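You operate a simulated robot arm through the tools that you are given. There is no shell and no other tool.

The job below is to be done with a simulated robot arm. You get a single attempt, and the scene is never put back.

Task
Dry the wet black boots on cool, switch off, then lift both tubes.
Fine: lower a tube into each boot; warm air would bake the leather.

The check looks at the end state, three seconds after you hand in, the way a careful person would. Anything else that was tipped, shoved, dropped, spilled or broken makes it a failure.

Robot
A 6-joint arm with a two-finger gripper, fixed in place. Base frame: the origin is at the foot of the arm, x ahead of it, y to its left, z up. Readings come in mm, degrees, newtons and seconds.
Its first joint turns from -166.0 to 166.0 degrees. Payload 2.45 kg.
Tool frame: the origin (TCP) lies between the finger pads and is the grasp point; the fingertips stand 20 mm ahead of it; z points along the fingers, y is the line along which they close. The gripper opens to 140 mm. The gripper's body begins 168 mm behind the TCP.
Orientation is that of the tool frame in the base frame, as [roll, pitch, yaw] about the fixed x, y, z axes, in that order (R = Rz(yaw) Ry(pitch) Rx(roll)). With the fingers straight down and closing along the base's y, the tool's x points along the base's -x, its y along +y and its z along -z.

Tools
- The arm moves only by the tool step_arm. Its argument "deltas" is a list of rows, each an object (a shift or turn left out is 0, a gripper value left out holds the last) with "travel": the shift along the base's x, y, z in mm, a list of three; "angular": the turn, a rotation vector about the base's x, y, z in degrees, a list of three; "jaw": the opening, from 0 (shut) to 1 (fully open). In form: [{"travel": [dx, dy, dz], "angular": [rx, ry, rz], "jaw": jaw}, ...]. A call has 1 to 20 rows; each row shifts and turns the commanded pose from where the row before left it. Rows are played at 5 a second. More than 50 mm and 8.6 degrees between two rows, or a gripper value outside its range, and nothing of the call is played. Where a pose cannot be reached the arm comes as near as it can. A force on the tool above 70 N (or 10 N above the force at the start of the call, whichever is more), or a blocked arm, ends the call early, and 0.2 s more pass. The fingers move at their own pace (about 45 mm/s each) and stop on an object; they squeeze with about 34 N. The grip force told is the motor's: it shows also when the fingers shut on nothing. Time passes only in rows, and 0.2 s behind the last, so rows that do not move let the fingers close. The reply holds the time, the measured pose of the TCP, the force on the tool along the base axes, the opening and the grip force, in the units named above and with some noise, with the torque about the TCP (base axes, N m) and any sound that the robot's microphone picked up.
- Cameras (640 x 400 px; columns grow to the right, rows downward): "scene" is fixed at [401, -649.5, 1912.9]; the picture's right is [0.95, 0.30, 0.00], its down [0.15, -0.48, -0.86] and it looks along [-0.26, 0.82, -0.50] (base axes); focal length 342 px, centre (320, 200). "wrist" rides on the gripper at [78, 11, -209] in the tool frame; the picture's right is [-0.14, 0.99, 0.00], its down [-0.92, -0.13, -0.37] and it looks along [-0.37, -0.05, 0.93] (tool axes); focal length 280 px, centre (320, 200). There is no depth. A picture from a camera that has moved, and an enlarged one, comes with that camera's place and axes in the base frame and with its lens.
- capture(camera): a new picture of that camera. The clock stands still meanwhile.
- inspect(camera, box): a new picture of the part [left, top, right, bottom] of that camera's present view, enlarged. The clock stands still meanwhile.
- close_job(): hands the job in; it is judged then, once.

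Places have to be worked out from the pictures, the camera data and where the tool is seen. Open the gripper and draw the arm clear of the work before you hand the job in, unless the task says otherwise.

The tools are called by a JSON object that holds its "api" and its "payload". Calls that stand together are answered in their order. step_arm: Moves the arm, as the interface text tells. Its arguments: {"type":"object","properties":{"deltas":{"type":"array","items":{"type":"object","properties":{"travel":{"type":"array","items":{"type":"number"}},"angular":{"type":"array","items":{"type":"number"}},"jaw":{"type":"number"}}}}},"required":["deltas"]} The other tools are called the same way: capture (camera) takes a picture; inspect (camera, box) takes an enlarged picture of a part of a camera's view; close_job () hands the job in.

At the start:

```text
time: 0.0
tcp_pos: [-5.8, 435.1, 1394.0]
tool_rot: [180.0, 0.0, 180.0]
wrist_force: [-0.4, 1.2, 0.3]
moment: [0.0, 0.0, 0.01]
opening: 140.0
grasp_force: 0.1
```

scene: 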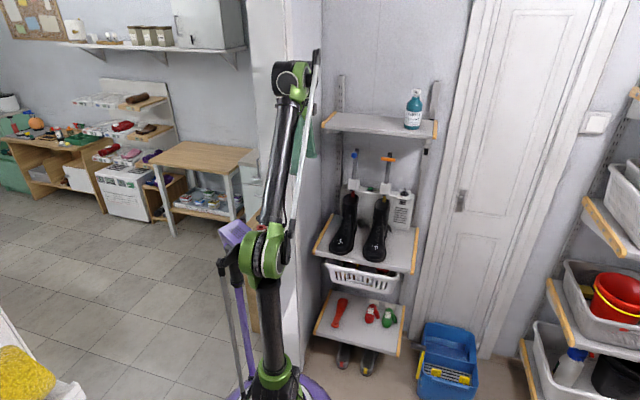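
wrist: 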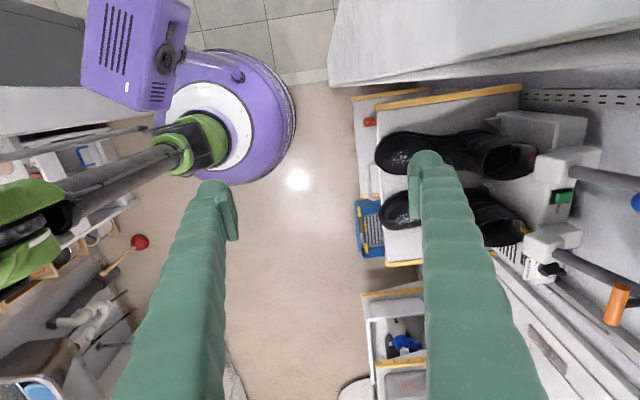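

The scene shows a shelf with two boots and a dryer behind them, with blue and orange knobs on tubes. I look closer first.

{"api": "inspect", "payload": {"camera": "scene", "box": [310, 130, 440, 280]}}

{"api": "inspect", "payload": {"camera": "wrist", "box": [350, 80, 640, 340]}}

{"api": "inspect", "payload": {"camera": "scene", "box": [370, 170, 430, 240]}}

{"api": "inspect", "payload": {"camera": "wrist", "box": [500, 160, 640, 330]}}

```text
2.67 times, centred on (375, 205) of scene
camera zoom: at [401.0, -649.5, 1912.9], right [0.95, 0.3, 0.0], down [0.15, -0.48, -0.86], along [-0.26, 0.82, -0.5], focal length 913 px, centre (173, 187)
```

zoom: 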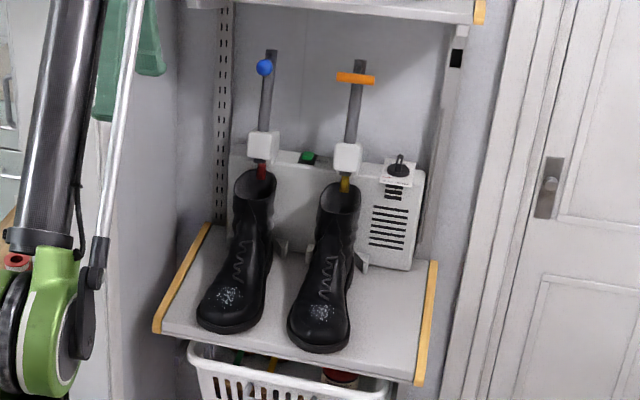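

```text
1.54 times, centred on (495, 210) of wrist
camera zoom: at [-82.8, 444.6, 1605.5], right [0.14, 0.99, 0.0], down [0.92, -0.13, 0.37], along [0.37, -0.05, -0.93], focal length 431 px, centre (51, 185)
```

zoom: 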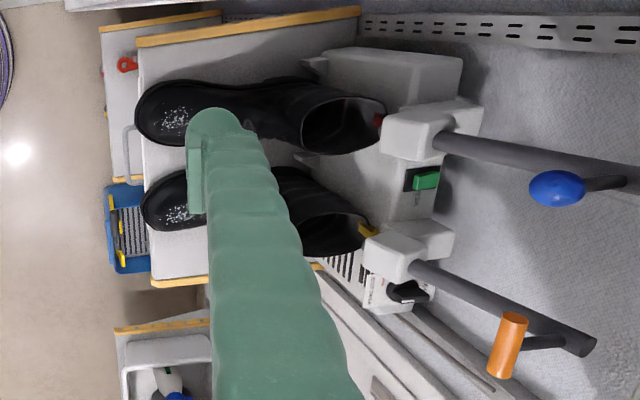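

```text
5.71 times, centred on (400, 205) of scene
camera zoom: at [401.0, -649.5, 1912.9], right [0.95, 0.3, 0.0], down [0.15, -0.48, -0.86], along [-0.26, 0.82, -0.5], focal length 1956 px, centre (-137, 171)
```

zoom: 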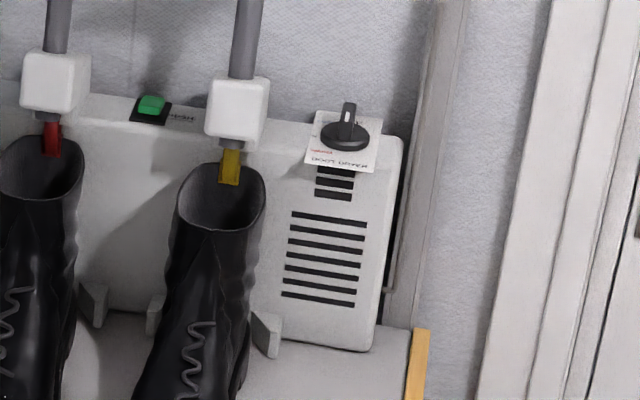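

```text
2.35 times, centred on (570, 245) of wrist
camera zoom: at [-82.8, 444.6, 1605.5], right [0.14, 0.99, 0.0], down [0.92, -0.13, 0.37], along [0.37, -0.05, -0.93], focal length 660 px, centre (-268, 94)
```

zoom: 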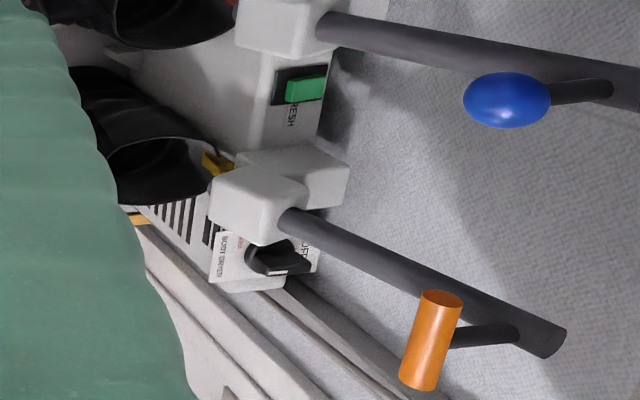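

The two tube handles (blue ball ≈ (103,824,1288), orange bar ≈ (261,825,1288)) and the knob ≈ (352,894,1090) triangulate consistently. I turn the tool towards +y and shift a bit right for a better view.

{"api": "step_arm", "payload": {"deltas": [{"travel": [20, 5, 0], "angular": [8, 0, 0]}, {"travel": [20, 5, 0], "angular": [8, 0, 0]}, {"travel": [20, 5, 0], "angular": [8, 0, 0]}, {"travel": [20, 5, 0], "angular": [8, 0, 0]}, {"travel": [20, 5, 0], "angular": [8, 0, 0]}, {"travel": [20, 5, 0], "angular": [8, 0, 0]}]}}

{"api": "capture", "payload": {"camera": "wrist"}}

{"api": "capture", "payload": {"camera": "scene"}}

```text
time: 1.4
tcp_pos: [115.0, 465.6, 1395.8]
tool_rot: [131.9, -0.1, 180.0]
wrist_force: [-0.9, 0.5, 0.5]
moment: [-0.03, 0.0, 0.02]
opening: 139.7
grasp_force: 0.1
```

```text
taken
camera wrist: at [37.9, 317.1, 1543.9], right [0.14, 0.66, 0.74], down [0.92, -0.36, 0.15], along [0.37, 0.66, -0.66], focal length 280 px, centre (320, 200)
```

wrist: 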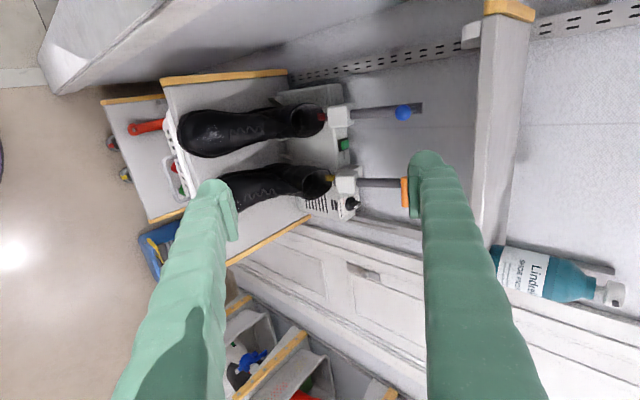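

```text
taken
```

scene: 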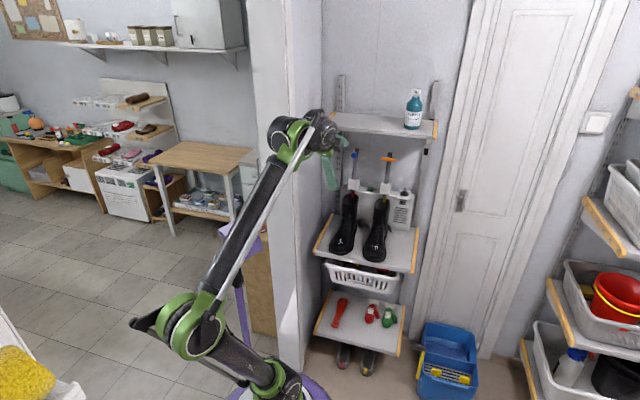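

The arm moves freely. I inspect the upper shelf's corner to learn how far it overhangs, and the knob.

{"api": "inspect", "payload": {"camera": "scene", "box": [310, 80, 450, 170]}}

{"api": "inspect", "payload": {"camera": "wrist", "box": [420, 0, 640, 140]}}

{"api": "inspect", "payload": {"camera": "wrist", "box": [290, 80, 430, 220]}}

```text
4.44 times, centred on (380, 125) of scene
camera zoom: at [401.0, -649.5, 1912.9], right [0.95, 0.3, 0.0], down [0.15, -0.48, -0.86], along [-0.26, 0.82, -0.5], focal length 1521 px, centre (53, 533)
```

zoom: 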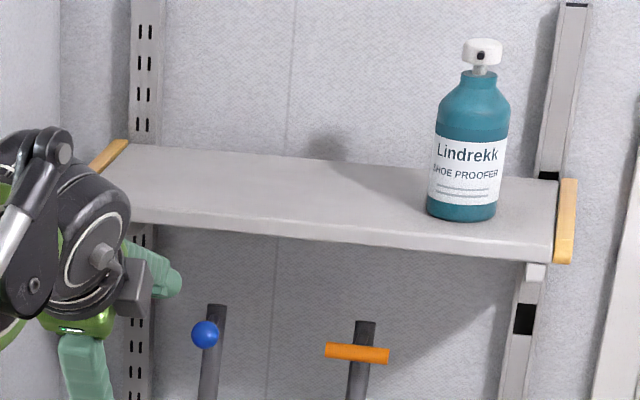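

```text
2.86 times, centred on (530, 70) of wrist
camera zoom: at [37.9, 317.1, 1543.9], right [0.14, 0.66, 0.74], down [0.92, -0.36, 0.15], along [0.37, 0.66, -0.66], focal length 801 px, centre (-280, 571)
```

zoom: 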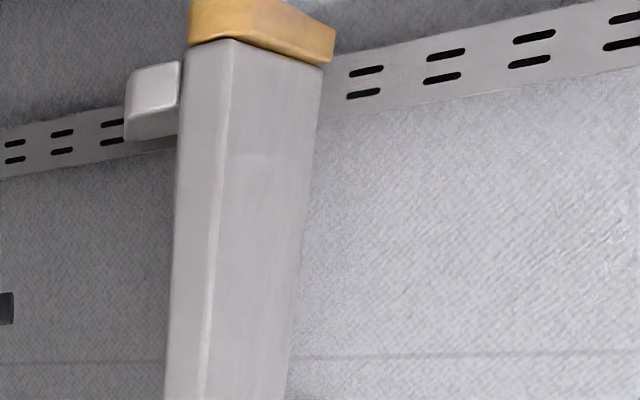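

```text
2.86 times, centred on (360, 150) of wrist
camera zoom: at [37.9, 317.1, 1543.9], right [0.14, 0.66, 0.74], down [0.92, -0.36, 0.15], along [0.37, 0.66, -0.66], focal length 801 px, centre (206, 343)
```

zoom: 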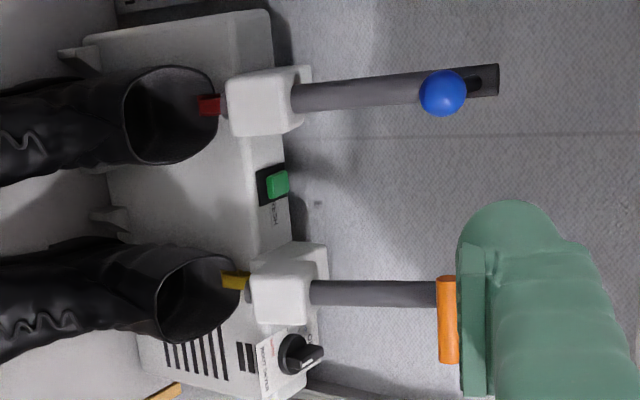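

The shelf above ends about y≈735, z≈1440–1460, so the handles need a horizontal approach. I zoom harder on the knob and switch.

{"api": "inspect", "payload": {"camera": "wrist", "box": [325, 185, 370, 220]}}

{"api": "inspect", "payload": {"camera": "scene", "box": [395, 180, 420, 200]}}

{"api": "inspect", "payload": {"camera": "scene", "box": [370, 180, 400, 200]}}

{"api": "inspect", "payload": {"camera": "wrist", "box": [325, 125, 365, 165]}}

```text
11.43 times, centred on (348, 202) of wrist
camera zoom: at [37.9, 317.1, 1543.9], right [0.14, 0.66, 0.74], down [0.92, -0.36, 0.15], along [0.37, 0.66, -0.66], focal length 3204 px, centre (6, 171)
```

zoom: 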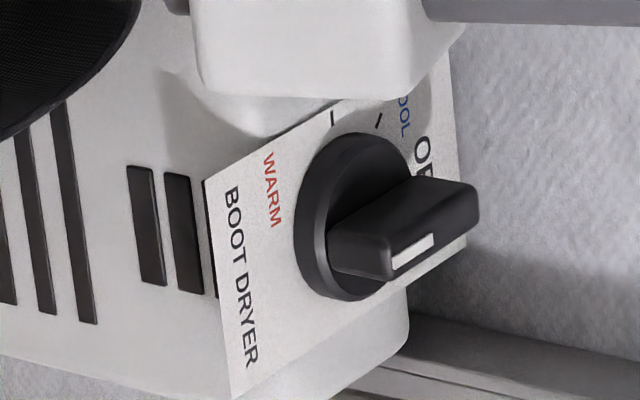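

```text
16.00 times, centred on (408, 190) of scene
camera zoom: at [401.0, -649.5, 1912.9], right [0.95, 0.3, 0.0], down [0.15, -0.48, -0.86], along [-0.26, 0.82, -0.5], focal length 5477 px, centre (-1080, 360)
```

zoom: 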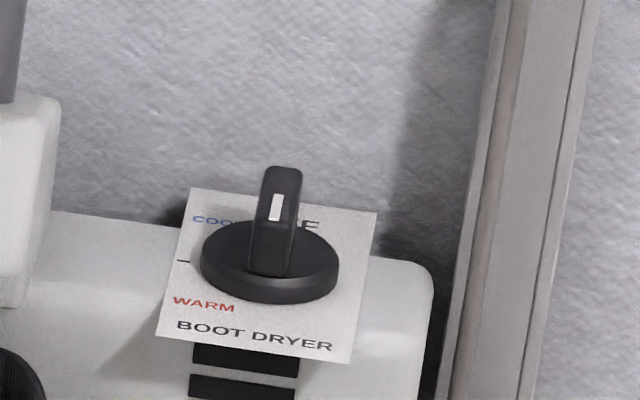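

```text
16.00 times, centred on (385, 190) of scene
camera zoom: at [401.0, -649.5, 1912.9], right [0.95, 0.3, 0.0], down [0.15, -0.48, -0.86], along [-0.26, 0.82, -0.5], focal length 5477 px, centre (-720, 360)
```

zoom: 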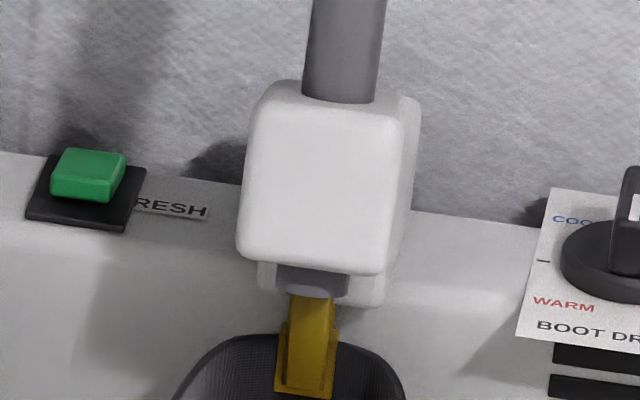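

```text
10.00 times, centred on (345, 145) of wrist
camera zoom: at [37.9, 317.1, 1543.9], right [0.14, 0.66, 0.74], down [0.92, -0.36, 0.15], along [0.37, 0.66, -0.66], focal length 2804 px, centre (70, 750)
```

zoom: 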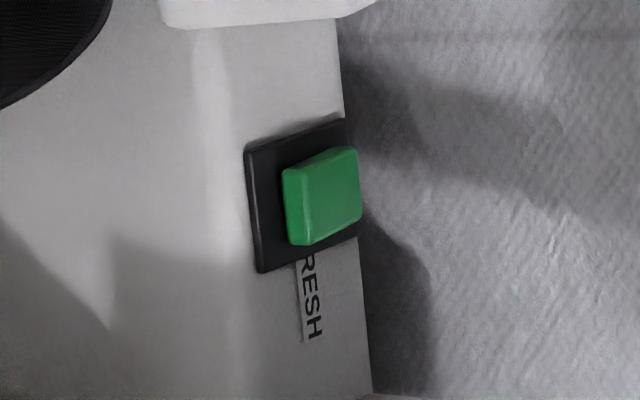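

The dial reads OFF (toward the wall), COOL to the left of it, WARM further; it's now at OFF. I bring the tool horizontal in front of the orange handle, well short of it.

{"api": "step_arm", "payload": {"deltas": [{"travel": [24, 22, -18], "angular": [7, 0, 0]}, {"travel": [24, 22, -18], "angular": [7, 0, 0]}, {"travel": [24, 22, -18], "angular": [7, 0, 0]}, {"travel": [24, 22, -18], "angular": [7, 0, 0]}, {"travel": [24, 22, -18], "angular": [7, 0, 0]}, {"travel": [24, 22, -18], "angular": [7, 0, 0], "jaw": 0.5}, {"jaw": 0.5}]}}

{"api": "capture", "payload": {"camera": "wrist"}}

{"api": "capture", "payload": {"camera": "scene"}}

```text
time: 3.0
tcp_pos: [258.8, 597.7, 1289.4]
tool_rot: [90.0, 0.0, 180.0]
wrist_force: [-1.0, -0.9, 0.4]
moment: [-0.01, 0.0, 0.02]
opening: 87.3
grasp_force: 0.0
```

```text
taken
camera wrist: at [182.8, 388.3, 1300.2], right [0.14, 0.0, 0.99], down [0.92, -0.37, -0.13], along [0.37, 0.93, -0.05], focal length 280 px, centre (320, 200)
```

wrist: 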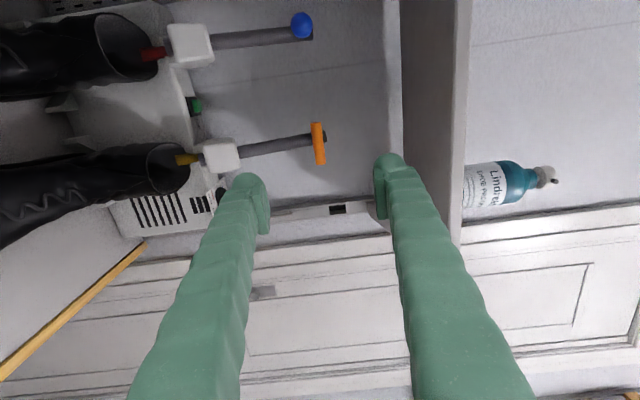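

```text
taken
```

scene: 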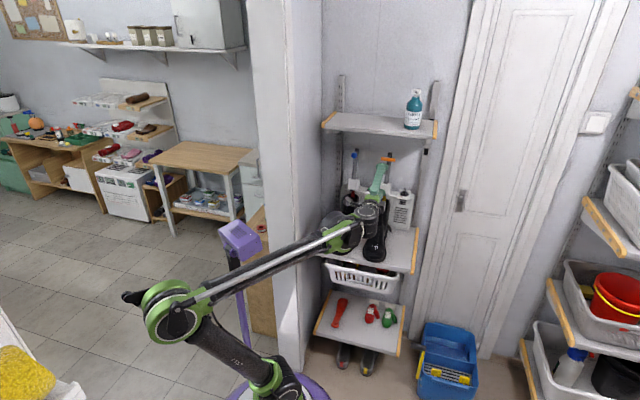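

Both handles are visible. I zoom to refine the orange bar, tube and collar positions.

{"api": "inspect", "payload": {"camera": "wrist", "box": [160, 110, 340, 220]}}

{"api": "inspect", "payload": {"camera": "scene", "box": [340, 140, 420, 200]}}

{"api": "inspect", "payload": {"camera": "wrist", "box": [80, 0, 330, 150]}}

```text
3.56 times, centred on (250, 165) of wrist
camera zoom: at [182.8, 388.3, 1300.2], right [0.14, 0.0, 0.99], down [0.92, -0.37, -0.13], along [0.37, 0.93, -0.05], focal length 997 px, centre (569, 324)
```

zoom: 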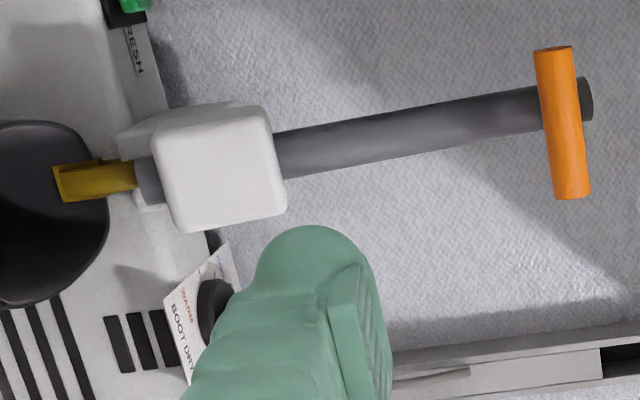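

```text
6.67 times, centred on (380, 170) of scene
camera zoom: at [401.0, -649.5, 1912.9], right [0.95, 0.3, 0.0], down [0.15, -0.48, -0.86], along [-0.26, 0.82, -0.5], focal length 2282 px, centre (-80, 400)
```

zoom: 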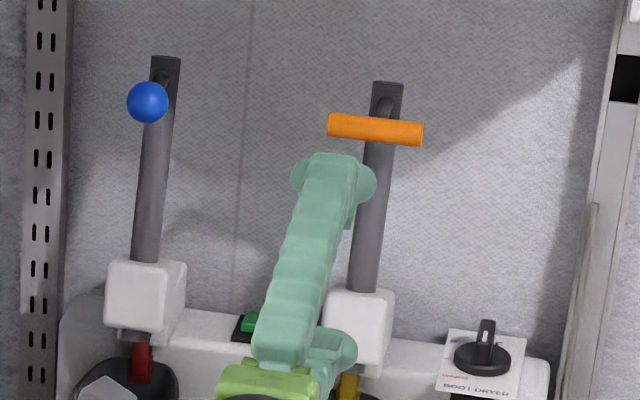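

```text
2.56 times, centred on (205, 75) of wrist
camera zoom: at [182.8, 388.3, 1300.2], right [0.14, 0.0, 0.99], down [0.92, -0.37, -0.13], along [0.37, 0.93, -0.05], focal length 718 px, centre (614, 520)
```

zoom: 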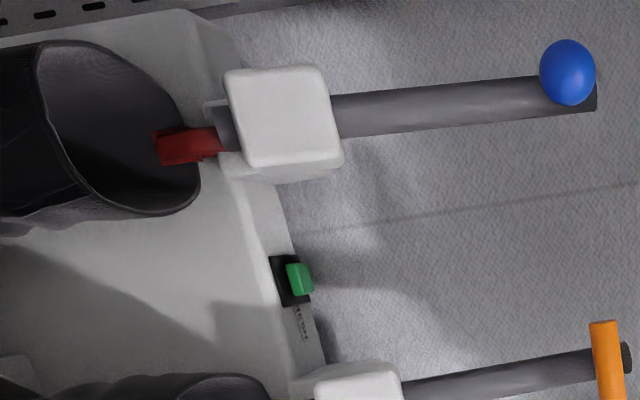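

Orange bar centre refined to about (261.5, 815–820, 1290), lying along x, with tubes leaning back about 10°. I approach straight along +y to just short of it.

{"api": "step_arm", "payload": {"deltas": [{"travel": [0.5, 35, 0]}, {"travel": [0.5, 35, 0]}, {"travel": [0.5, 35, 0]}, {"travel": [0.5, 35, 0]}, {"travel": [0.5, 25, 0]}, {"travel": [0, 0, 0]}]}}

{"api": "capture", "payload": {"camera": "wrist"}}

{"api": "inspect", "payload": {"camera": "scene", "box": [320, 130, 440, 240]}}

```text
time: 4.4
tcp_pos: [260.9, 761.9, 1287.1]
tool_rot: [90.0, 0.0, 179.9]
wrist_force: [-0.1, 0.0, 0.2]
moment: [0.01, 0.0, -0.01]
opening: 69.9
grasp_force: 0.1
```

```text
taken
camera wrist: at [183.0, 551.6, 1298.2], right [0.14, 0.0, 0.99], down [0.92, -0.37, -0.13], along [0.37, 0.93, -0.05], focal length 280 px, centre (320, 200)
```

wrist: 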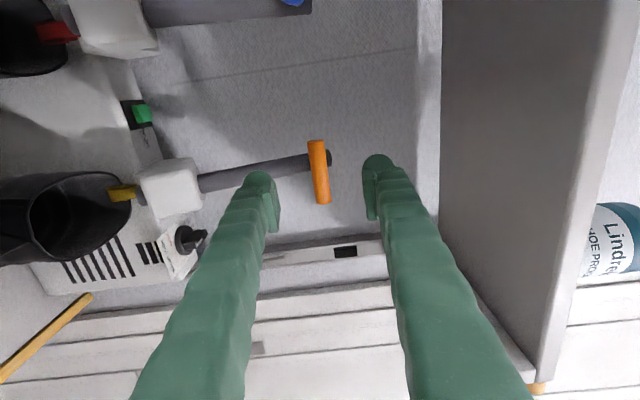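

```text
3.64 times, centred on (380, 185) of scene
camera zoom: at [401.0, -649.5, 1912.9], right [0.95, 0.3, 0.0], down [0.15, -0.48, -0.86], along [-0.26, 0.82, -0.5], focal length 1245 px, centre (102, 254)
```

zoom: 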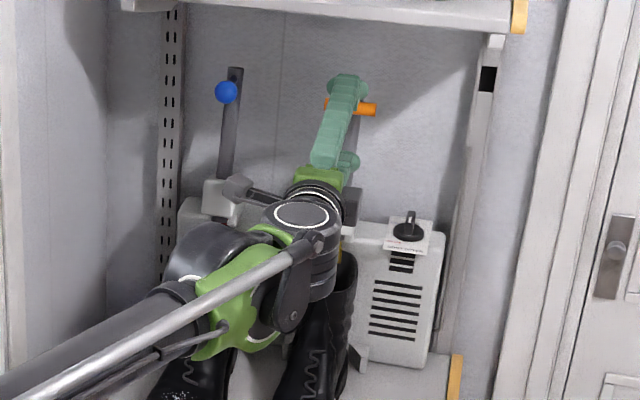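

The bar sits well between the fingers, ≈ (261.5, 823, 1287). I advance 56 mm and close around it.

{"api": "step_arm", "payload": {"deltas": [{"travel": [0, 28, 0]}, {"travel": [0.5, 28, 0.5]}, {"jaw": 0.1}, {"jaw": 0.1}, {"jaw": 0.1}]}}

{"api": "capture", "payload": {"camera": "wrist"}}

```text
time: 5.6
tcp_pos: [261.0, 816.3, 1284.3]
tool_rot: [90.0, 0.0, -179.9]
wrist_force: [-1.1, -0.1, 0.1]
moment: [-0.01, 0.0, 0.01]
opening: 16.5
grasp_force: 13.3
```

```text
taken
camera wrist: at [184.2, 607.8, 1297.7], right [0.14, 0.0, 0.99], down [0.92, -0.37, -0.13], along [0.37, 0.93, -0.05], focal length 280 px, centre (320, 200)
```

wrist: 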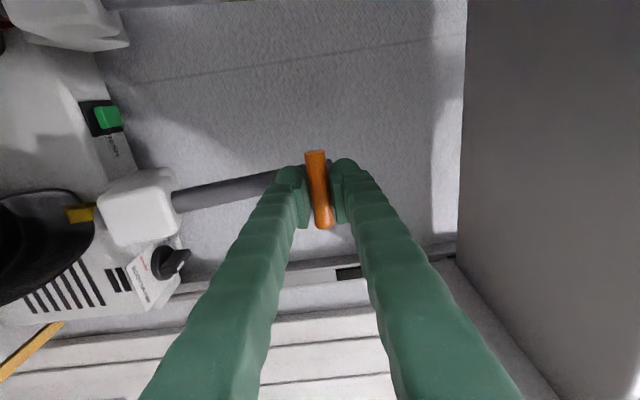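

The fingers hold the bar at 16.5 mm with negligible side force. I slide it down the tilted axis a little and watch the force.

{"api": "step_arm", "payload": {"deltas": [{"travel": [0, -1, -5], "jaw": 0}, {"travel": [0, -1, -5]}, {"travel": [0, -1, -5]}, {"travel": [0, -1, -5]}]}}

{"api": "capture", "payload": {"camera": "wrist"}}

```text
time: 6.6
tcp_pos: [262.0, 811.8, 1268.4]
tool_rot: [90.0, 0.1, 180.0]
wrist_force: [-3.5, -9.3, 4.3]
moment: [0.06, -0.7, 0.06]
opening: 15.5
grasp_force: 41.4
```

```text
taken
camera wrist: at [184.3, 602.8, 1280.5], right [0.14, 0.0, 0.99], down [0.92, -0.37, -0.13], along [0.36, 0.93, -0.05], focal length 280 px, centre (320, 200)
```

wrist: 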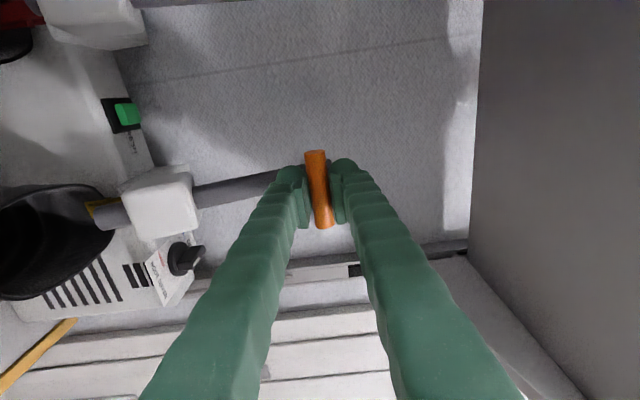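

It slides with little resistance; the −9 N in y suggests the axis leans a bit more than I moved. Continuing down with a steeper slope.

{"api": "step_arm", "payload": {"deltas": [{"travel": [0, -2, -5]}, {"travel": [0, -1.5, -7]}, {"travel": [0, -1.6, -7]}, {"travel": [0, -1.6, -7]}]}}

```text
time: 7.6
tcp_pos: [260.7, 804.1, 1243.2]
tool_rot: [89.9, 0.0, 180.0]
wrist_force: [-4.0, -17.3, 4.4]
moment: [0.03, 0.01, 0.01]
opening: 15.7
grasp_force: 41.4
```

Side force has grown to −17 N, so I ease off in −y without descending.

{"api": "step_arm", "payload": {"deltas": [{"travel": [0, -3, 0]}, {"travel": [0, -3, 0]}, {}]}}

{"api": "capture", "payload": {"camera": "wrist"}}

{"api": "inspect", "payload": {"camera": "scene", "box": [320, 130, 440, 240]}}

```text
time: 8.4
tcp_pos: [261.4, 804.2, 1239.3]
tool_rot: [90.1, 0.1, -180.0]
wrist_force: [-1.2, 41.7, -13.9]
moment: [-0.09, 0.83, 0.07]
opening: 15.4
grasp_force: 41.3
```

```text
taken
camera wrist: at [184.5, 594.0, 1252.1], right [0.14, 0.0, 0.99], down [0.92, -0.37, -0.13], along [0.36, 0.93, -0.05], focal length 280 px, centre (320, 200)
```

wrist: 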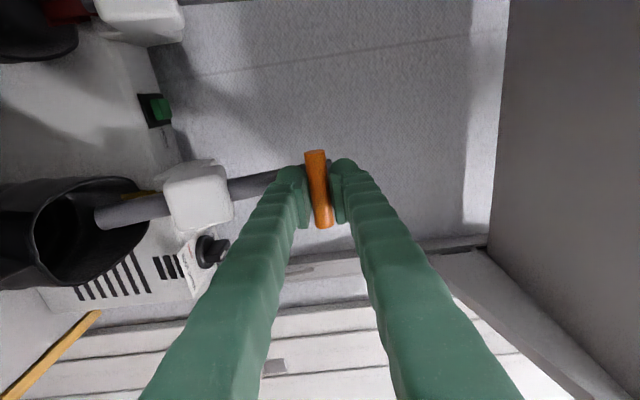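

```text
3.64 times, centred on (380, 185) of scene
camera zoom: at [401.0, -649.5, 1912.9], right [0.95, 0.3, 0.0], down [0.15, -0.48, -0.86], along [-0.26, 0.82, -0.5], focal length 1245 px, centre (102, 254)
```

zoom: 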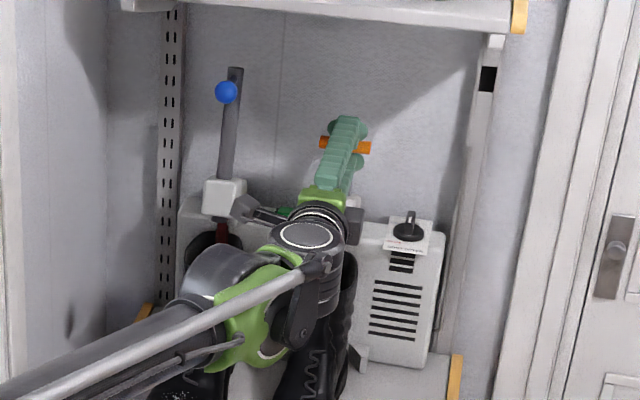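

A 6 mm shift swung the force by 59 N (≈10 N/mm), so the neutral line is about 15° (slope ≈0.27). I correct by +4 mm in y and continue down along that slope.

{"api": "step_arm", "payload": {"deltas": [{"travel": [0, 4.2, 0]}, {"travel": [0, -2.1, -8]}, {"travel": [0, -2.1, -8]}, {"travel": [0, -2.1, -8]}, {}]}}

```text
time: 9.6
tcp_pos: [260.4, 798.0, 1218.8]
tool_rot: [89.9, 0.0, 179.9]
wrist_force: [1.8, -30.7, 8.6]
moment: [0.1, -0.89, -0.18]
opening: 15.4
grasp_force: 41.3
```

Still −31 N normal to the tube; its direction confirms ≈15–17° tilt, so it's mostly an offset. I shift −2.5 mm and re-read.

{"api": "step_arm", "payload": {"deltas": [{"travel": [0, -2.5, 0]}, {}]}}

```text
time: 10.2
tcp_pos: [261.5, 796.3, 1218.3]
tool_rot: [90.0, 0.0, 180.0]
wrist_force: [4.4, -2.2, -0.3]
moment: [-0.04, -0.49, -0.09]
opening: 15.4
grasp_force: 41.3
```

Nearly neutral now. Overall slope comes to about 0.31, so I continue with that.

{"api": "step_arm", "payload": {"deltas": [{"travel": [0, -2.5, -8]}, {"travel": [0, -2.5, -8]}, {"travel": [0, -2.5, -8]}, {}]}}

{"api": "capture", "payload": {"camera": "wrist"}}

```text
time: 11.2
tcp_pos: [261.4, 790.3, 1192.6]
tool_rot: [90.1, -0.1, -179.9]
wrist_force: [-1.0, 10.2, -3.5]
moment: [-0.01, -0.85, 0.08]
opening: 15.2
grasp_force: 41.9
```

```text
taken
camera wrist: at [184.5, 580.2, 1204.7], right [0.14, 0.0, 0.99], down [0.92, -0.37, -0.13], along [0.36, 0.93, -0.05], focal length 280 px, centre (320, 200)
```

wrist: 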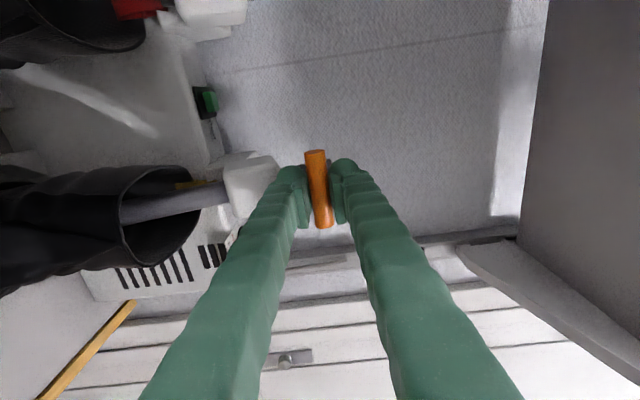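

The tube goes into the boot. I continue in smaller steps, watching for the stop or for finger/collar contact.

{"api": "step_arm", "payload": {"deltas": [{"travel": [0, -0.8, -5]}, {"travel": [0, -1.4, -5]}, {"travel": [0, -1.4, -5]}, {}]}}

{"api": "inspect", "payload": {"camera": "wrist", "box": [100, 120, 380, 280]}}

{"api": "inspect", "payload": {"camera": "scene", "box": [320, 130, 440, 240]}}

```text
time: 12.2
tcp_pos: [261.0, 785.7, 1179.1]
tool_rot: [90.0, 0.1, 180.0]
wrist_force: [-4.9, 2.7, -1.9]
moment: [0.03, -0.79, -0.01]
opening: 15.5
grasp_force: 41.2
```

```text
2.29 times, centred on (240, 200) of wrist
camera zoom: at [184.4, 576.0, 1190.4], right [0.14, 0.0, 0.99], down [0.92, -0.37, -0.13], along [0.36, 0.93, -0.05], focal length 641 px, centre (503, 200)
```

zoom: 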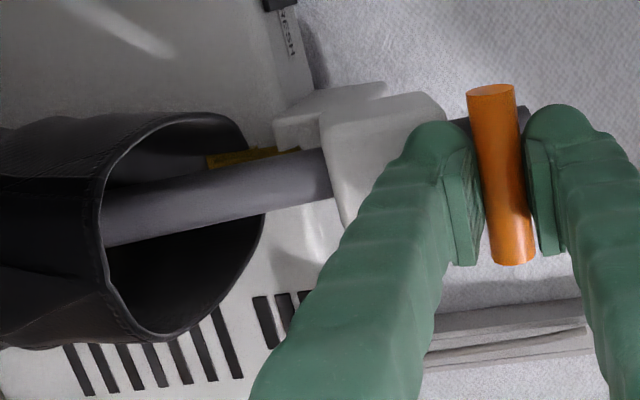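

```text
3.64 times, centred on (380, 185) of scene
camera zoom: at [401.0, -649.5, 1912.9], right [0.95, 0.3, 0.0], down [0.15, -0.48, -0.86], along [-0.26, 0.82, -0.5], focal length 1245 px, centre (102, 254)
```

zoom: 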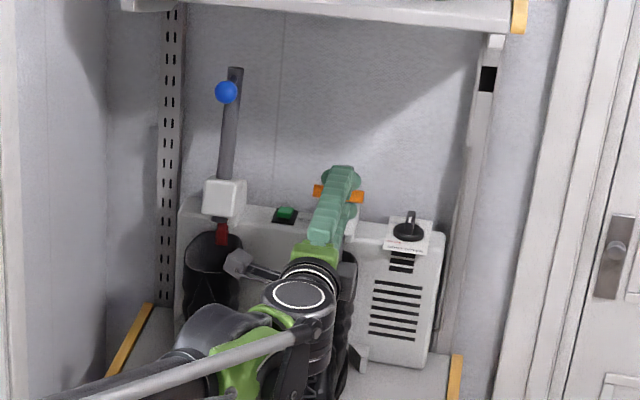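

No stop yet. I keep descending in 4 mm steps.

{"api": "step_arm", "payload": {"deltas": [{"travel": [0, -1.1, -4]}, {"travel": [0, -1.1, -4]}, {"travel": [0, -1.1, -4]}, {}]}}

{"api": "inspect", "payload": {"camera": "wrist", "box": [100, 120, 380, 280]}}

```text
time: 13.2
tcp_pos: [262.0, 782.1, 1165.5]
tool_rot: [90.0, 0.0, 180.0]
wrist_force: [-3.9, 3.7, -1.3]
moment: [-0.06, -0.09, 0.01]
opening: 15.9
grasp_force: 41.3
```

```text
2.29 times, centred on (240, 200) of wrist
camera zoom: at [184.3, 572.5, 1178.1], right [0.14, 0.0, 0.99], down [0.92, -0.37, -0.13], along [0.37, 0.93, -0.05], focal length 641 px, centre (503, 200)
```

zoom: 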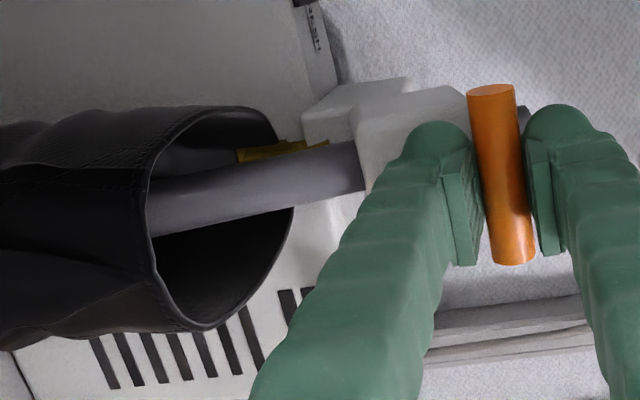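

Still free. Continuing.

{"api": "step_arm", "payload": {"deltas": [{"travel": [0, -1.0, -4]}, {"travel": [0, -1.0, -4]}, {"travel": [0, -1.0, -4]}, {}]}}

{"api": "inspect", "payload": {"camera": "wrist", "box": [100, 120, 380, 280]}}

```text
time: 14.2
tcp_pos: [262.5, 777.9, 1153.8]
tool_rot: [90.0, 0.0, 180.0]
wrist_force: [-4.6, -0.2, -0.3]
moment: [0.01, 0.0, 0.05]
opening: 15.6
grasp_force: 41.7
```

```text
2.29 times, centred on (240, 200) of wrist
camera zoom: at [184.3, 569.1, 1166.3], right [0.14, 0.0, 0.99], down [0.92, -0.37, -0.13], along [0.37, 0.93, -0.05], focal length 641 px, centre (503, 200)
```

zoom: 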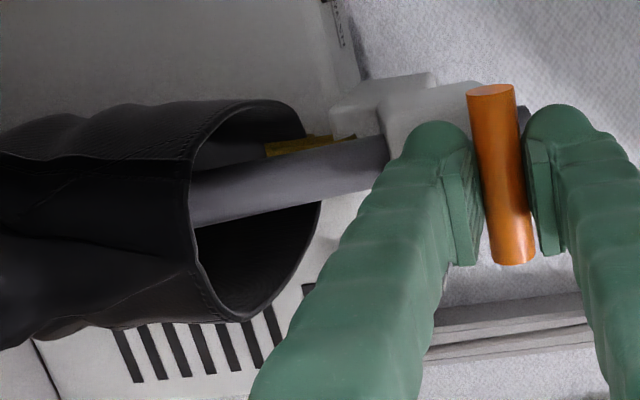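

Moving on until the stop.

{"api": "step_arm", "payload": {"deltas": [{"travel": [0, -1.1, -4]}, {"travel": [0, -1.1, -4]}, {"travel": [0, -1.1, -4]}, {}]}}

{"api": "inspect", "payload": {"camera": "wrist", "box": [100, 120, 380, 280]}}

```text
time: 14.8
tcp_pos: [260.0, 778.0, 1152.4]
tool_rot: [89.8, -0.2, -180.0]
wrist_force: [-4.0, 4.4, 36.9]
moment: [0.34, -0.94, 0.09]
opening: 15.7
grasp_force: 41.6
stopped in row 2: the force on the tool passed its limit at 81 N (the readings are from after the stop); the commanded pose is now the measured one
```

```text
2.29 times, centred on (240, 200) of wrist
camera zoom: at [184.4, 568.5, 1164.0], right [0.14, 0.0, 0.99], down [0.92, -0.37, -0.13], along [0.36, 0.93, -0.05], focal length 641 px, centre (503, 200)
```

zoom: 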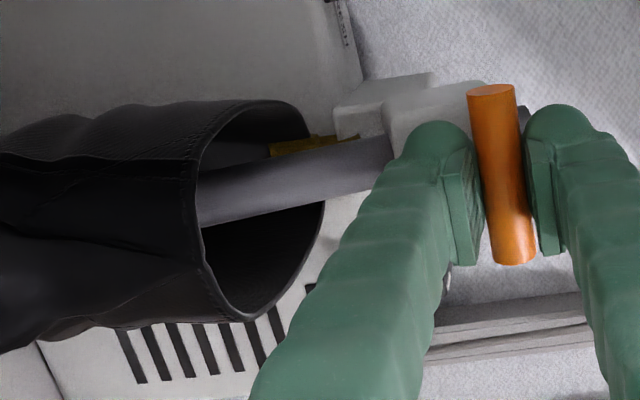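

A firm upward stop at z≈1152 (about 140 mm of travel): the tube is fully down in the boot. I relax the pressure, open and back out along −y.

{"api": "step_arm", "payload": {"deltas": [{"travel": [0, 0, 2.5]}, {"jaw": 0.35}, {"jaw": 0.35}, {"jaw": 0.35}]}}

{"api": "capture", "payload": {"camera": "wrist"}}

```text
time: 15.8
tcp_pos: [262.9, 778.9, 1152.0]
tool_rot: [90.0, -0.2, 180.0]
wrist_force: [0.0, -0.4, -0.2]
moment: [0.03, -0.03, 0.0]
opening: 48.9
grasp_force: 0.0
```

```text
taken
camera wrist: at [185.2, 569.1, 1164.9], right [0.14, 0.0, 0.99], down [0.92, -0.37, -0.13], along [0.37, 0.93, -0.05], focal length 280 px, centre (320, 200)
```

wrist: 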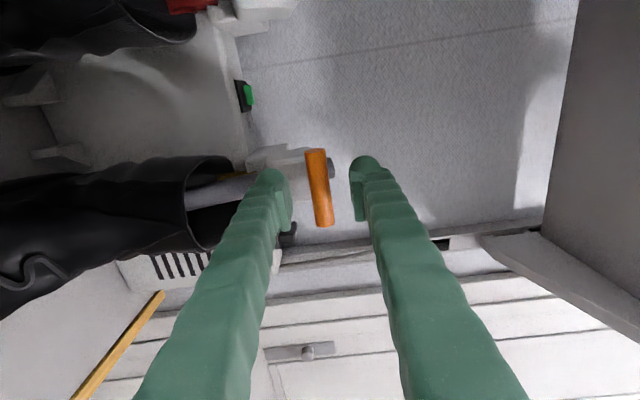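

The bar stays down after release. I retreat along −y, then raise and shift left to face the blue ball.

{"api": "step_arm", "payload": {"deltas": [{"travel": [0, -25, 0]}, {"travel": [0, -30, 0]}, {"travel": [0, -30, 0]}, {"travel": [0, -25, 20]}, {"travel": [0, 0, 30]}, {"travel": [0, 0, 30]}, {"travel": [0, 0, 30]}, {"travel": [0, 0, 25]}, {}]}}

{"api": "step_arm", "payload": {"deltas": [{"travel": [-27, 0, 0]}, {"travel": [-27, 0, 0]}, {"travel": [-27, 0, 0]}, {"travel": [-27, 0, 0]}, {"travel": [-27, 0, 0]}, {"travel": [-24, 0, 0]}, {}]}}

{"api": "capture", "payload": {"camera": "scene"}}

{"api": "capture", "payload": {"camera": "wrist"}}

```text
time: 17.8
tcp_pos: [262.2, 668.9, 1287.8]
tool_rot: [89.9, -0.2, -180.0]
wrist_force: [-0.2, 0.4, 0.3]
moment: [0.01, 0.01, -0.02]
opening: 49.1
grasp_force: 0.1
```

```text
time: 19.4
tcp_pos: [102.5, 666.6, 1288.3]
tool_rot: [90.0, -0.2, 179.9]
wrist_force: [0.0, -0.3, 0.7]
moment: [-0.03, 0.0, 0.0]
opening: 49.0
grasp_force: 0.1
```

```text
taken
```

scene: 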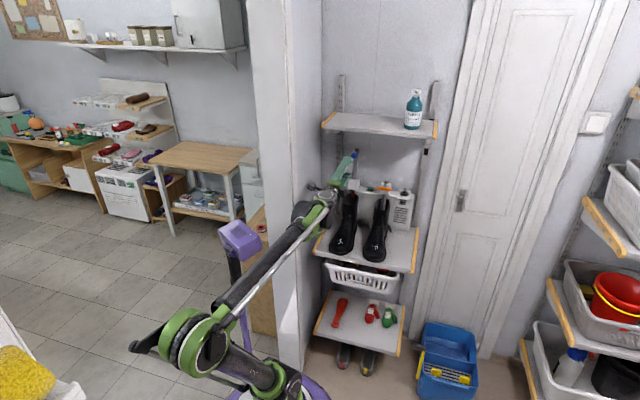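

```text
taken
camera wrist: at [24.9, 458.2, 1298.8], right [0.14, 0.0, 0.99], down [0.92, -0.37, -0.13], along [0.37, 0.93, -0.05], focal length 280 px, centre (320, 200)
```

wrist: 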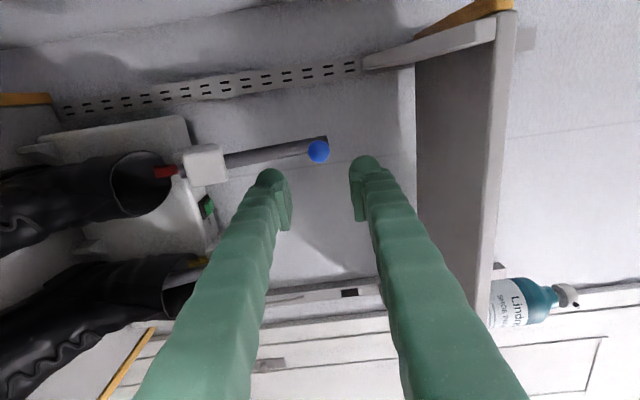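

The blue ball is at ≈ (103, 822, 1286), centred between the fingers, and the forearm has about 70 mm or more to the partition. I approach along +y and close.

{"api": "step_arm", "payload": {"deltas": [{"travel": [0, 30, 0], "jaw": 0.45}, {"travel": [0, 30, -1]}, {"travel": [0, 30, 0]}, {"travel": [0, 25, 0]}, {}]}}

{"api": "capture", "payload": {"camera": "wrist"}}

{"api": "capture", "payload": {"camera": "scene"}}

```text
time: 20.6
tcp_pos: [103.4, 784.3, 1287.0]
tool_rot: [89.9, -0.2, -179.9]
wrist_force: [-0.4, 0.0, -0.3]
moment: [-0.01, -0.02, -0.01]
opening: 63.4
grasp_force: 0.0
```

```text
taken
camera wrist: at [25.0, 574.5, 1299.0], right [0.14, 0.0, 0.99], down [0.92, -0.37, -0.13], along [0.37, 0.93, -0.05], focal length 280 px, centre (320, 200)
```

wrist: 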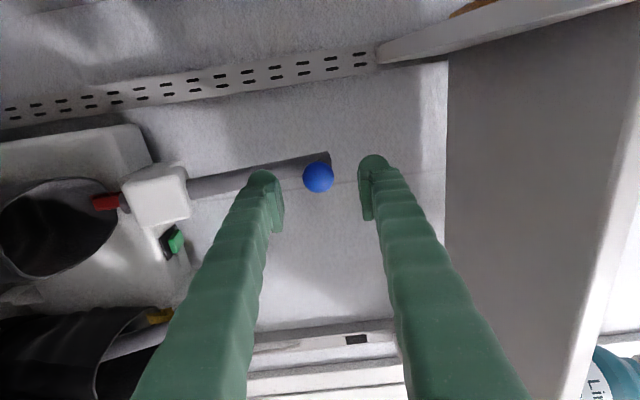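

```text
taken
```

scene: 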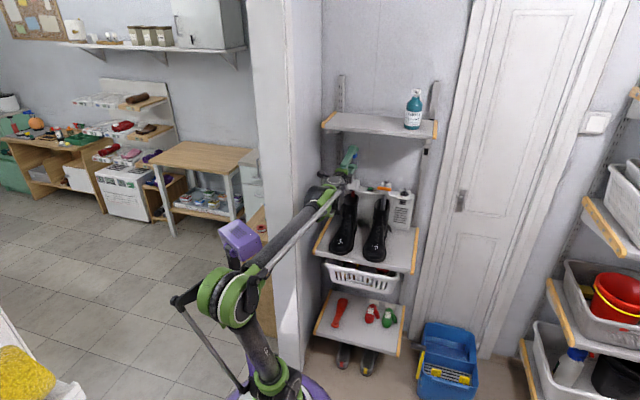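

Ball centre confirmed near (103, 825, 1286). I advance 36 mm and grip it.

{"api": "step_arm", "payload": {"deltas": [{"travel": [0, 18, 0]}, {"travel": [0, 18, 0]}, {"jaw": 0.1}, {"jaw": 0.1}, {"jaw": 0.1}, {"jaw": 0.1}]}}

{"api": "capture", "payload": {"camera": "wrist"}}

```text
time: 22.0
tcp_pos: [102.3, 820.0, 1285.8]
tool_rot: [89.9, -0.1, 180.0]
wrist_force: [-1.0, -6.3, -23.0]
moment: [-0.29, -0.04, -0.01]
opening: 29.0
grasp_force: 11.7
```

```text
taken
camera wrist: at [26.1, 611.3, 1299.4], right [0.14, 0.0, 0.99], down [0.92, -0.37, -0.13], along [0.37, 0.93, -0.05], focal length 280 px, centre (320, 200)
```

wrist: 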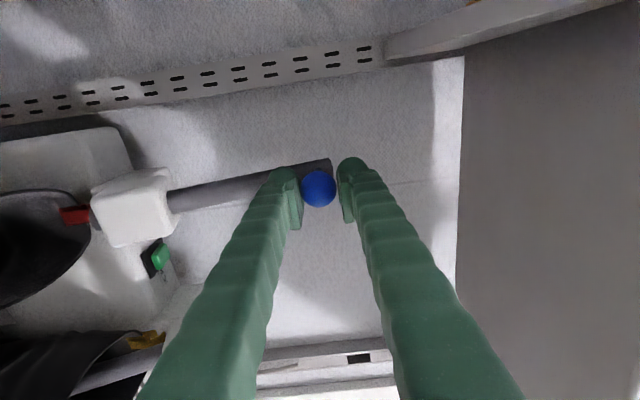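

The ball is gripped (29 mm). The orange path gave an overall slope of 0.294, so I slide down along that.

{"api": "step_arm", "payload": {"deltas": [{"travel": [0, -0.5, -2], "jaw": 0}, {"travel": [0, -1.8, -6]}, {"travel": [0, -2.35, -8]}, {"travel": [0, -2.35, -8]}, {}]}}

```text
time: 23.2
tcp_pos: [102.3, 813.8, 1262.5]
tool_rot: [90.0, -0.2, 180.0]
wrist_force: [0.3, 15.7, -5.0]
moment: [-0.03, 0.06, -0.08]
opening: 26.7
grasp_force: 45.0
```

Small +16 N side force, corrected by +1.4 mm; continuing down.

{"api": "step_arm", "payload": {"deltas": [{"travel": [0, -0.8, -8]}, {"travel": [0, -2.3, -8]}, {"travel": [0, -2.3, -8]}, {"travel": [0, -2.3, -8]}, {}]}}

{"api": "capture", "payload": {"camera": "scene"}}

```text
time: 24.4
tcp_pos: [104.2, 802.3, 1230.3]
tool_rot: [89.9, -0.2, -180.0]
wrist_force: [0.0, 5.1, -1.9]
moment: [-0.04, 0.12, -0.05]
opening: 26.9
grasp_force: 45.1
```

```text
taken
```

scene: 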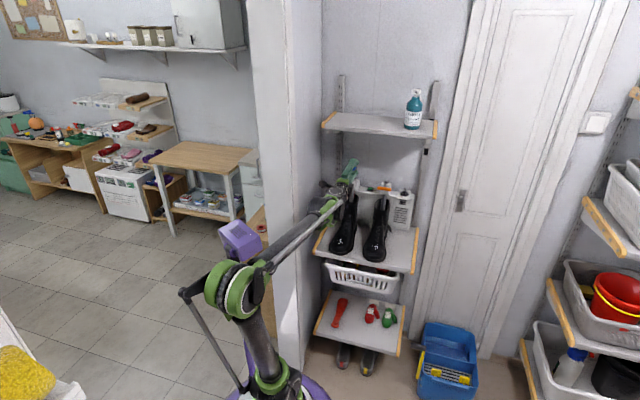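

Smooth. Continuing down in the same way.

{"api": "step_arm", "payload": {"deltas": [{"travel": [0, -1.9, -8]}, {"travel": [0, -2.3, -8]}, {"travel": [0, -2.3, -8]}, {"travel": [0, -2.3, -8]}, {}]}}

{"api": "capture", "payload": {"camera": "wrist"}}

```text
time: 25.6
tcp_pos: [102.8, 795.2, 1199.7]
tool_rot: [89.9, -0.2, -180.0]
wrist_force: [-8.1, -10.3, 1.4]
moment: [0.04, 0.17, 0.17]
opening: 26.9
grasp_force: 45.1
```

```text
taken
camera wrist: at [26.3, 586.1, 1211.0], right [0.14, 0.0, 0.99], down [0.92, -0.37, -0.13], along [0.36, 0.93, -0.05], focal length 280 px, centre (320, 200)
```

wrist: 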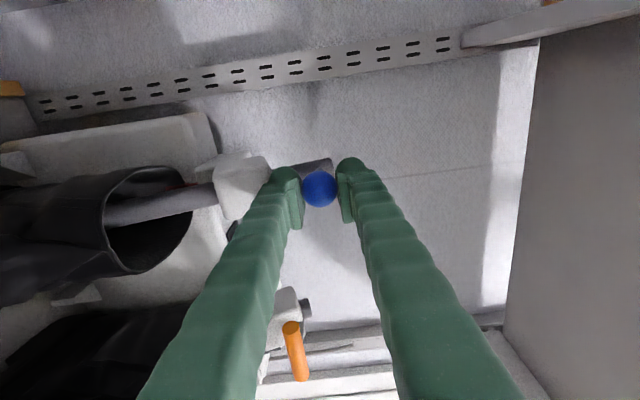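

The tube goes cleanly into the left boot. On to the lower part with a slight −y correction.

{"api": "step_arm", "payload": {"deltas": [{"travel": [0, -3.0, -8]}, {"travel": [0, -2.3, -8]}, {"travel": [0, -2.3, -8]}, {"travel": [0, -1.8, -6]}, {}]}}

{"api": "step_arm", "payload": {"deltas": [{"travel": [0, -1.0, -4]}, {"travel": [0, -1.1, -4]}, {"travel": [0, -1.1, -4]}, {"travel": [0, -1.1, -4]}, {}]}}

{"api": "capture", "payload": {"camera": "wrist"}}

```text
time: 26.8
tcp_pos: [103.1, 786.9, 1168.4]
tool_rot: [89.9, -0.3, 180.0]
wrist_force: [-3.2, -1.2, -0.6]
moment: [-0.03, 0.11, 0.02]
opening: 26.8
grasp_force: 44.9
```

```text
time: 28.0
tcp_pos: [102.8, 782.1, 1152.7]
tool_rot: [89.9, -0.2, -180.0]
wrist_force: [-1.9, 4.7, 0.6]
moment: [-0.06, 0.15, 0.02]
opening: 26.8
grasp_force: 45.1
```

```text
taken
camera wrist: at [26.2, 573.0, 1165.2], right [0.14, 0.0, 0.99], down [0.92, -0.37, -0.13], along [0.37, 0.93, -0.05], focal length 280 px, centre (320, 200)
```

wrist: 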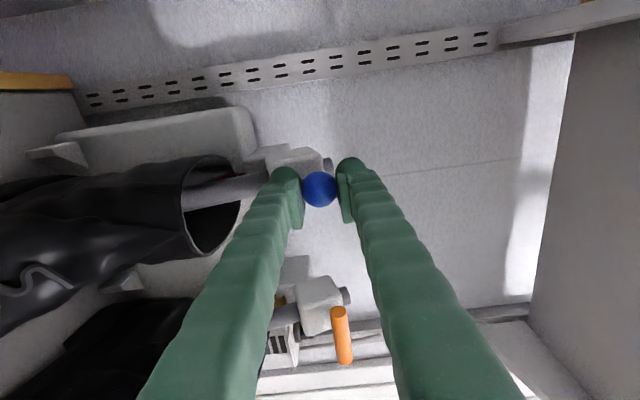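

Almost at the same depth as the other. I descend a few more millimetres to find the stop.

{"api": "step_arm", "payload": {"deltas": [{"travel": [0, -0.8, -3]}, {"travel": [0, -0.8, -3]}, {"travel": [0, -0.8, -3]}, {}]}}

```text
time: 28.6
tcp_pos: [103.4, 781.5, 1152.7]
tool_rot: [89.8, -0.3, 180.0]
wrist_force: [-2.6, 3.5, 35.7]
moment: [0.28, 0.23, -0.01]
opening: 27.1
grasp_force: 45.1
stopped in row 2: the force on the tool passed its limit at 79 N (the readings are from after the stop); the commanded pose is now the measured one
```

The stop is reached at the same height (≈1152). I relax, release, and retreat along −y and up.

{"api": "step_arm", "payload": {"deltas": [{"travel": [0, 0, 2.5]}, {"jaw": 0.42}, {"jaw": 0.42}, {"jaw": 0.42}, {"travel": [0, -25, 0]}, {"travel": [0, -35, 0]}, {"travel": [0, -35, 0]}, {"travel": [0, -35, 0]}, {}]}}

{"api": "capture", "payload": {"camera": "wrist"}}

{"api": "capture", "payload": {"camera": "scene"}}

```text
time: 30.6
tcp_pos: [104.8, 652.3, 1152.6]
tool_rot: [89.8, -0.1, 179.9]
wrist_force: [0.4, 0.2, 0.0]
moment: [-0.01, -0.02, -0.02]
opening: 58.9
grasp_force: 0.1
```

```text
taken
camera wrist: at [27.8, 443.2, 1164.6], right [0.14, 0.0, 0.99], down [0.92, -0.37, -0.13], along [0.37, 0.93, -0.05], focal length 280 px, centre (320, 200)
```

wrist: 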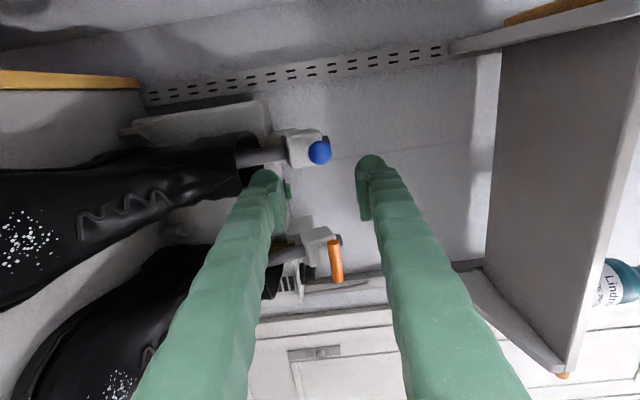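

```text
taken
```

scene: 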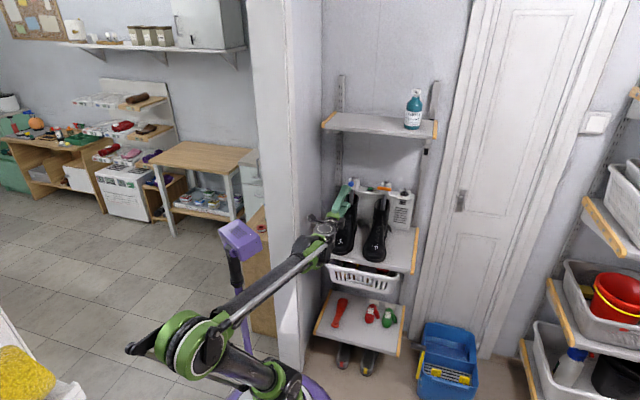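

Both handles stay down and the boots' toes still show wet drops. Next I raise, move right in front of the knob and roll the tool 90° so the fingers close along x with the camera on top.

{"api": "step_arm", "payload": {"deltas": [{"travel": [0, -5, 35]}, {"travel": [0, -5, 35]}, {"travel": [0, 0, 35]}, {"travel": [0, 0, 35]}, {"travel": [22, 0, 0], "angular": [0, 8.2, 0]}, {"travel": [22, 0, 0], "angular": [0, 8.2, 0]}, {"travel": [22, 0, 0], "angular": [0, 8.2, 0]}, {"travel": [22, 0, 0], "angular": [0, 8.2, 0]}, {"travel": [22, 0, 0], "angular": [0, 8.2, 0]}, {"travel": [22, 0, 0], "angular": [0, 8.2, 0]}, {"travel": [22, 0, 0], "angular": [0, 8.2, 0]}, {"travel": [22, 0, 0], "angular": [0, 8.2, 0]}, {"travel": [22, 0, 0], "angular": [0, 8.2, 0]}, {"travel": [22, 0, 0], "angular": [0, 8.2, 0]}, {"travel": [22, 0, 0], "angular": [0, 8, 0]}, {}]}}

{"api": "capture", "payload": {"camera": "wrist"}}

{"api": "capture", "payload": {"camera": "scene"}}

```text
time: 34.0
tcp_pos: [345.0, 642.2, 1292.3]
tool_rot: [-96.9, -89.7, 6.8]
wrist_force: [-0.3, -0.6, 0.2]
moment: [-0.01, -0.05, -0.02]
opening: 59.1
grasp_force: 0.1
```

```text
taken
camera wrist: at [357.1, 432.8, 1371.6], right [0.99, 0.0, -0.14], down [-0.13, -0.37, -0.92], along [-0.05, 0.93, -0.37], focal length 280 px, centre (320, 200)
```

wrist: 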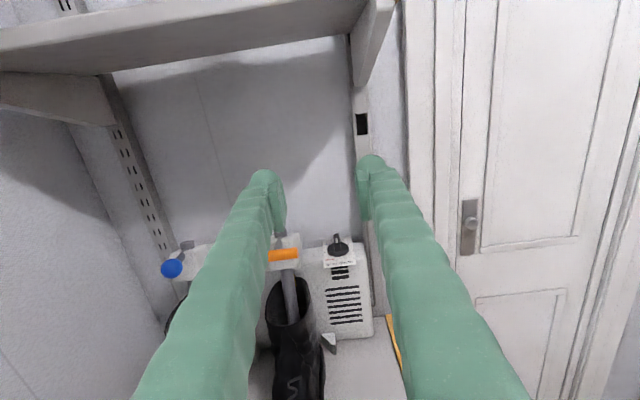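

```text
taken
```

scene: 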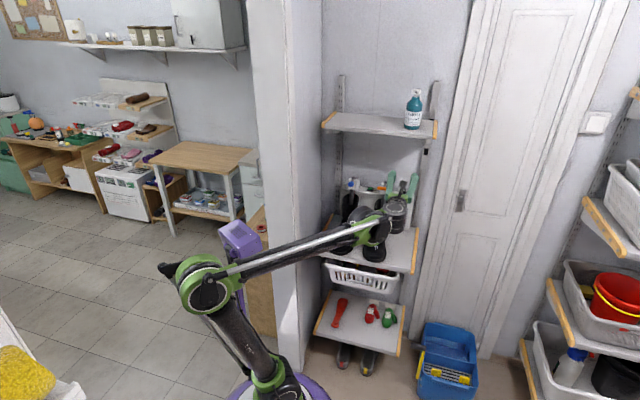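

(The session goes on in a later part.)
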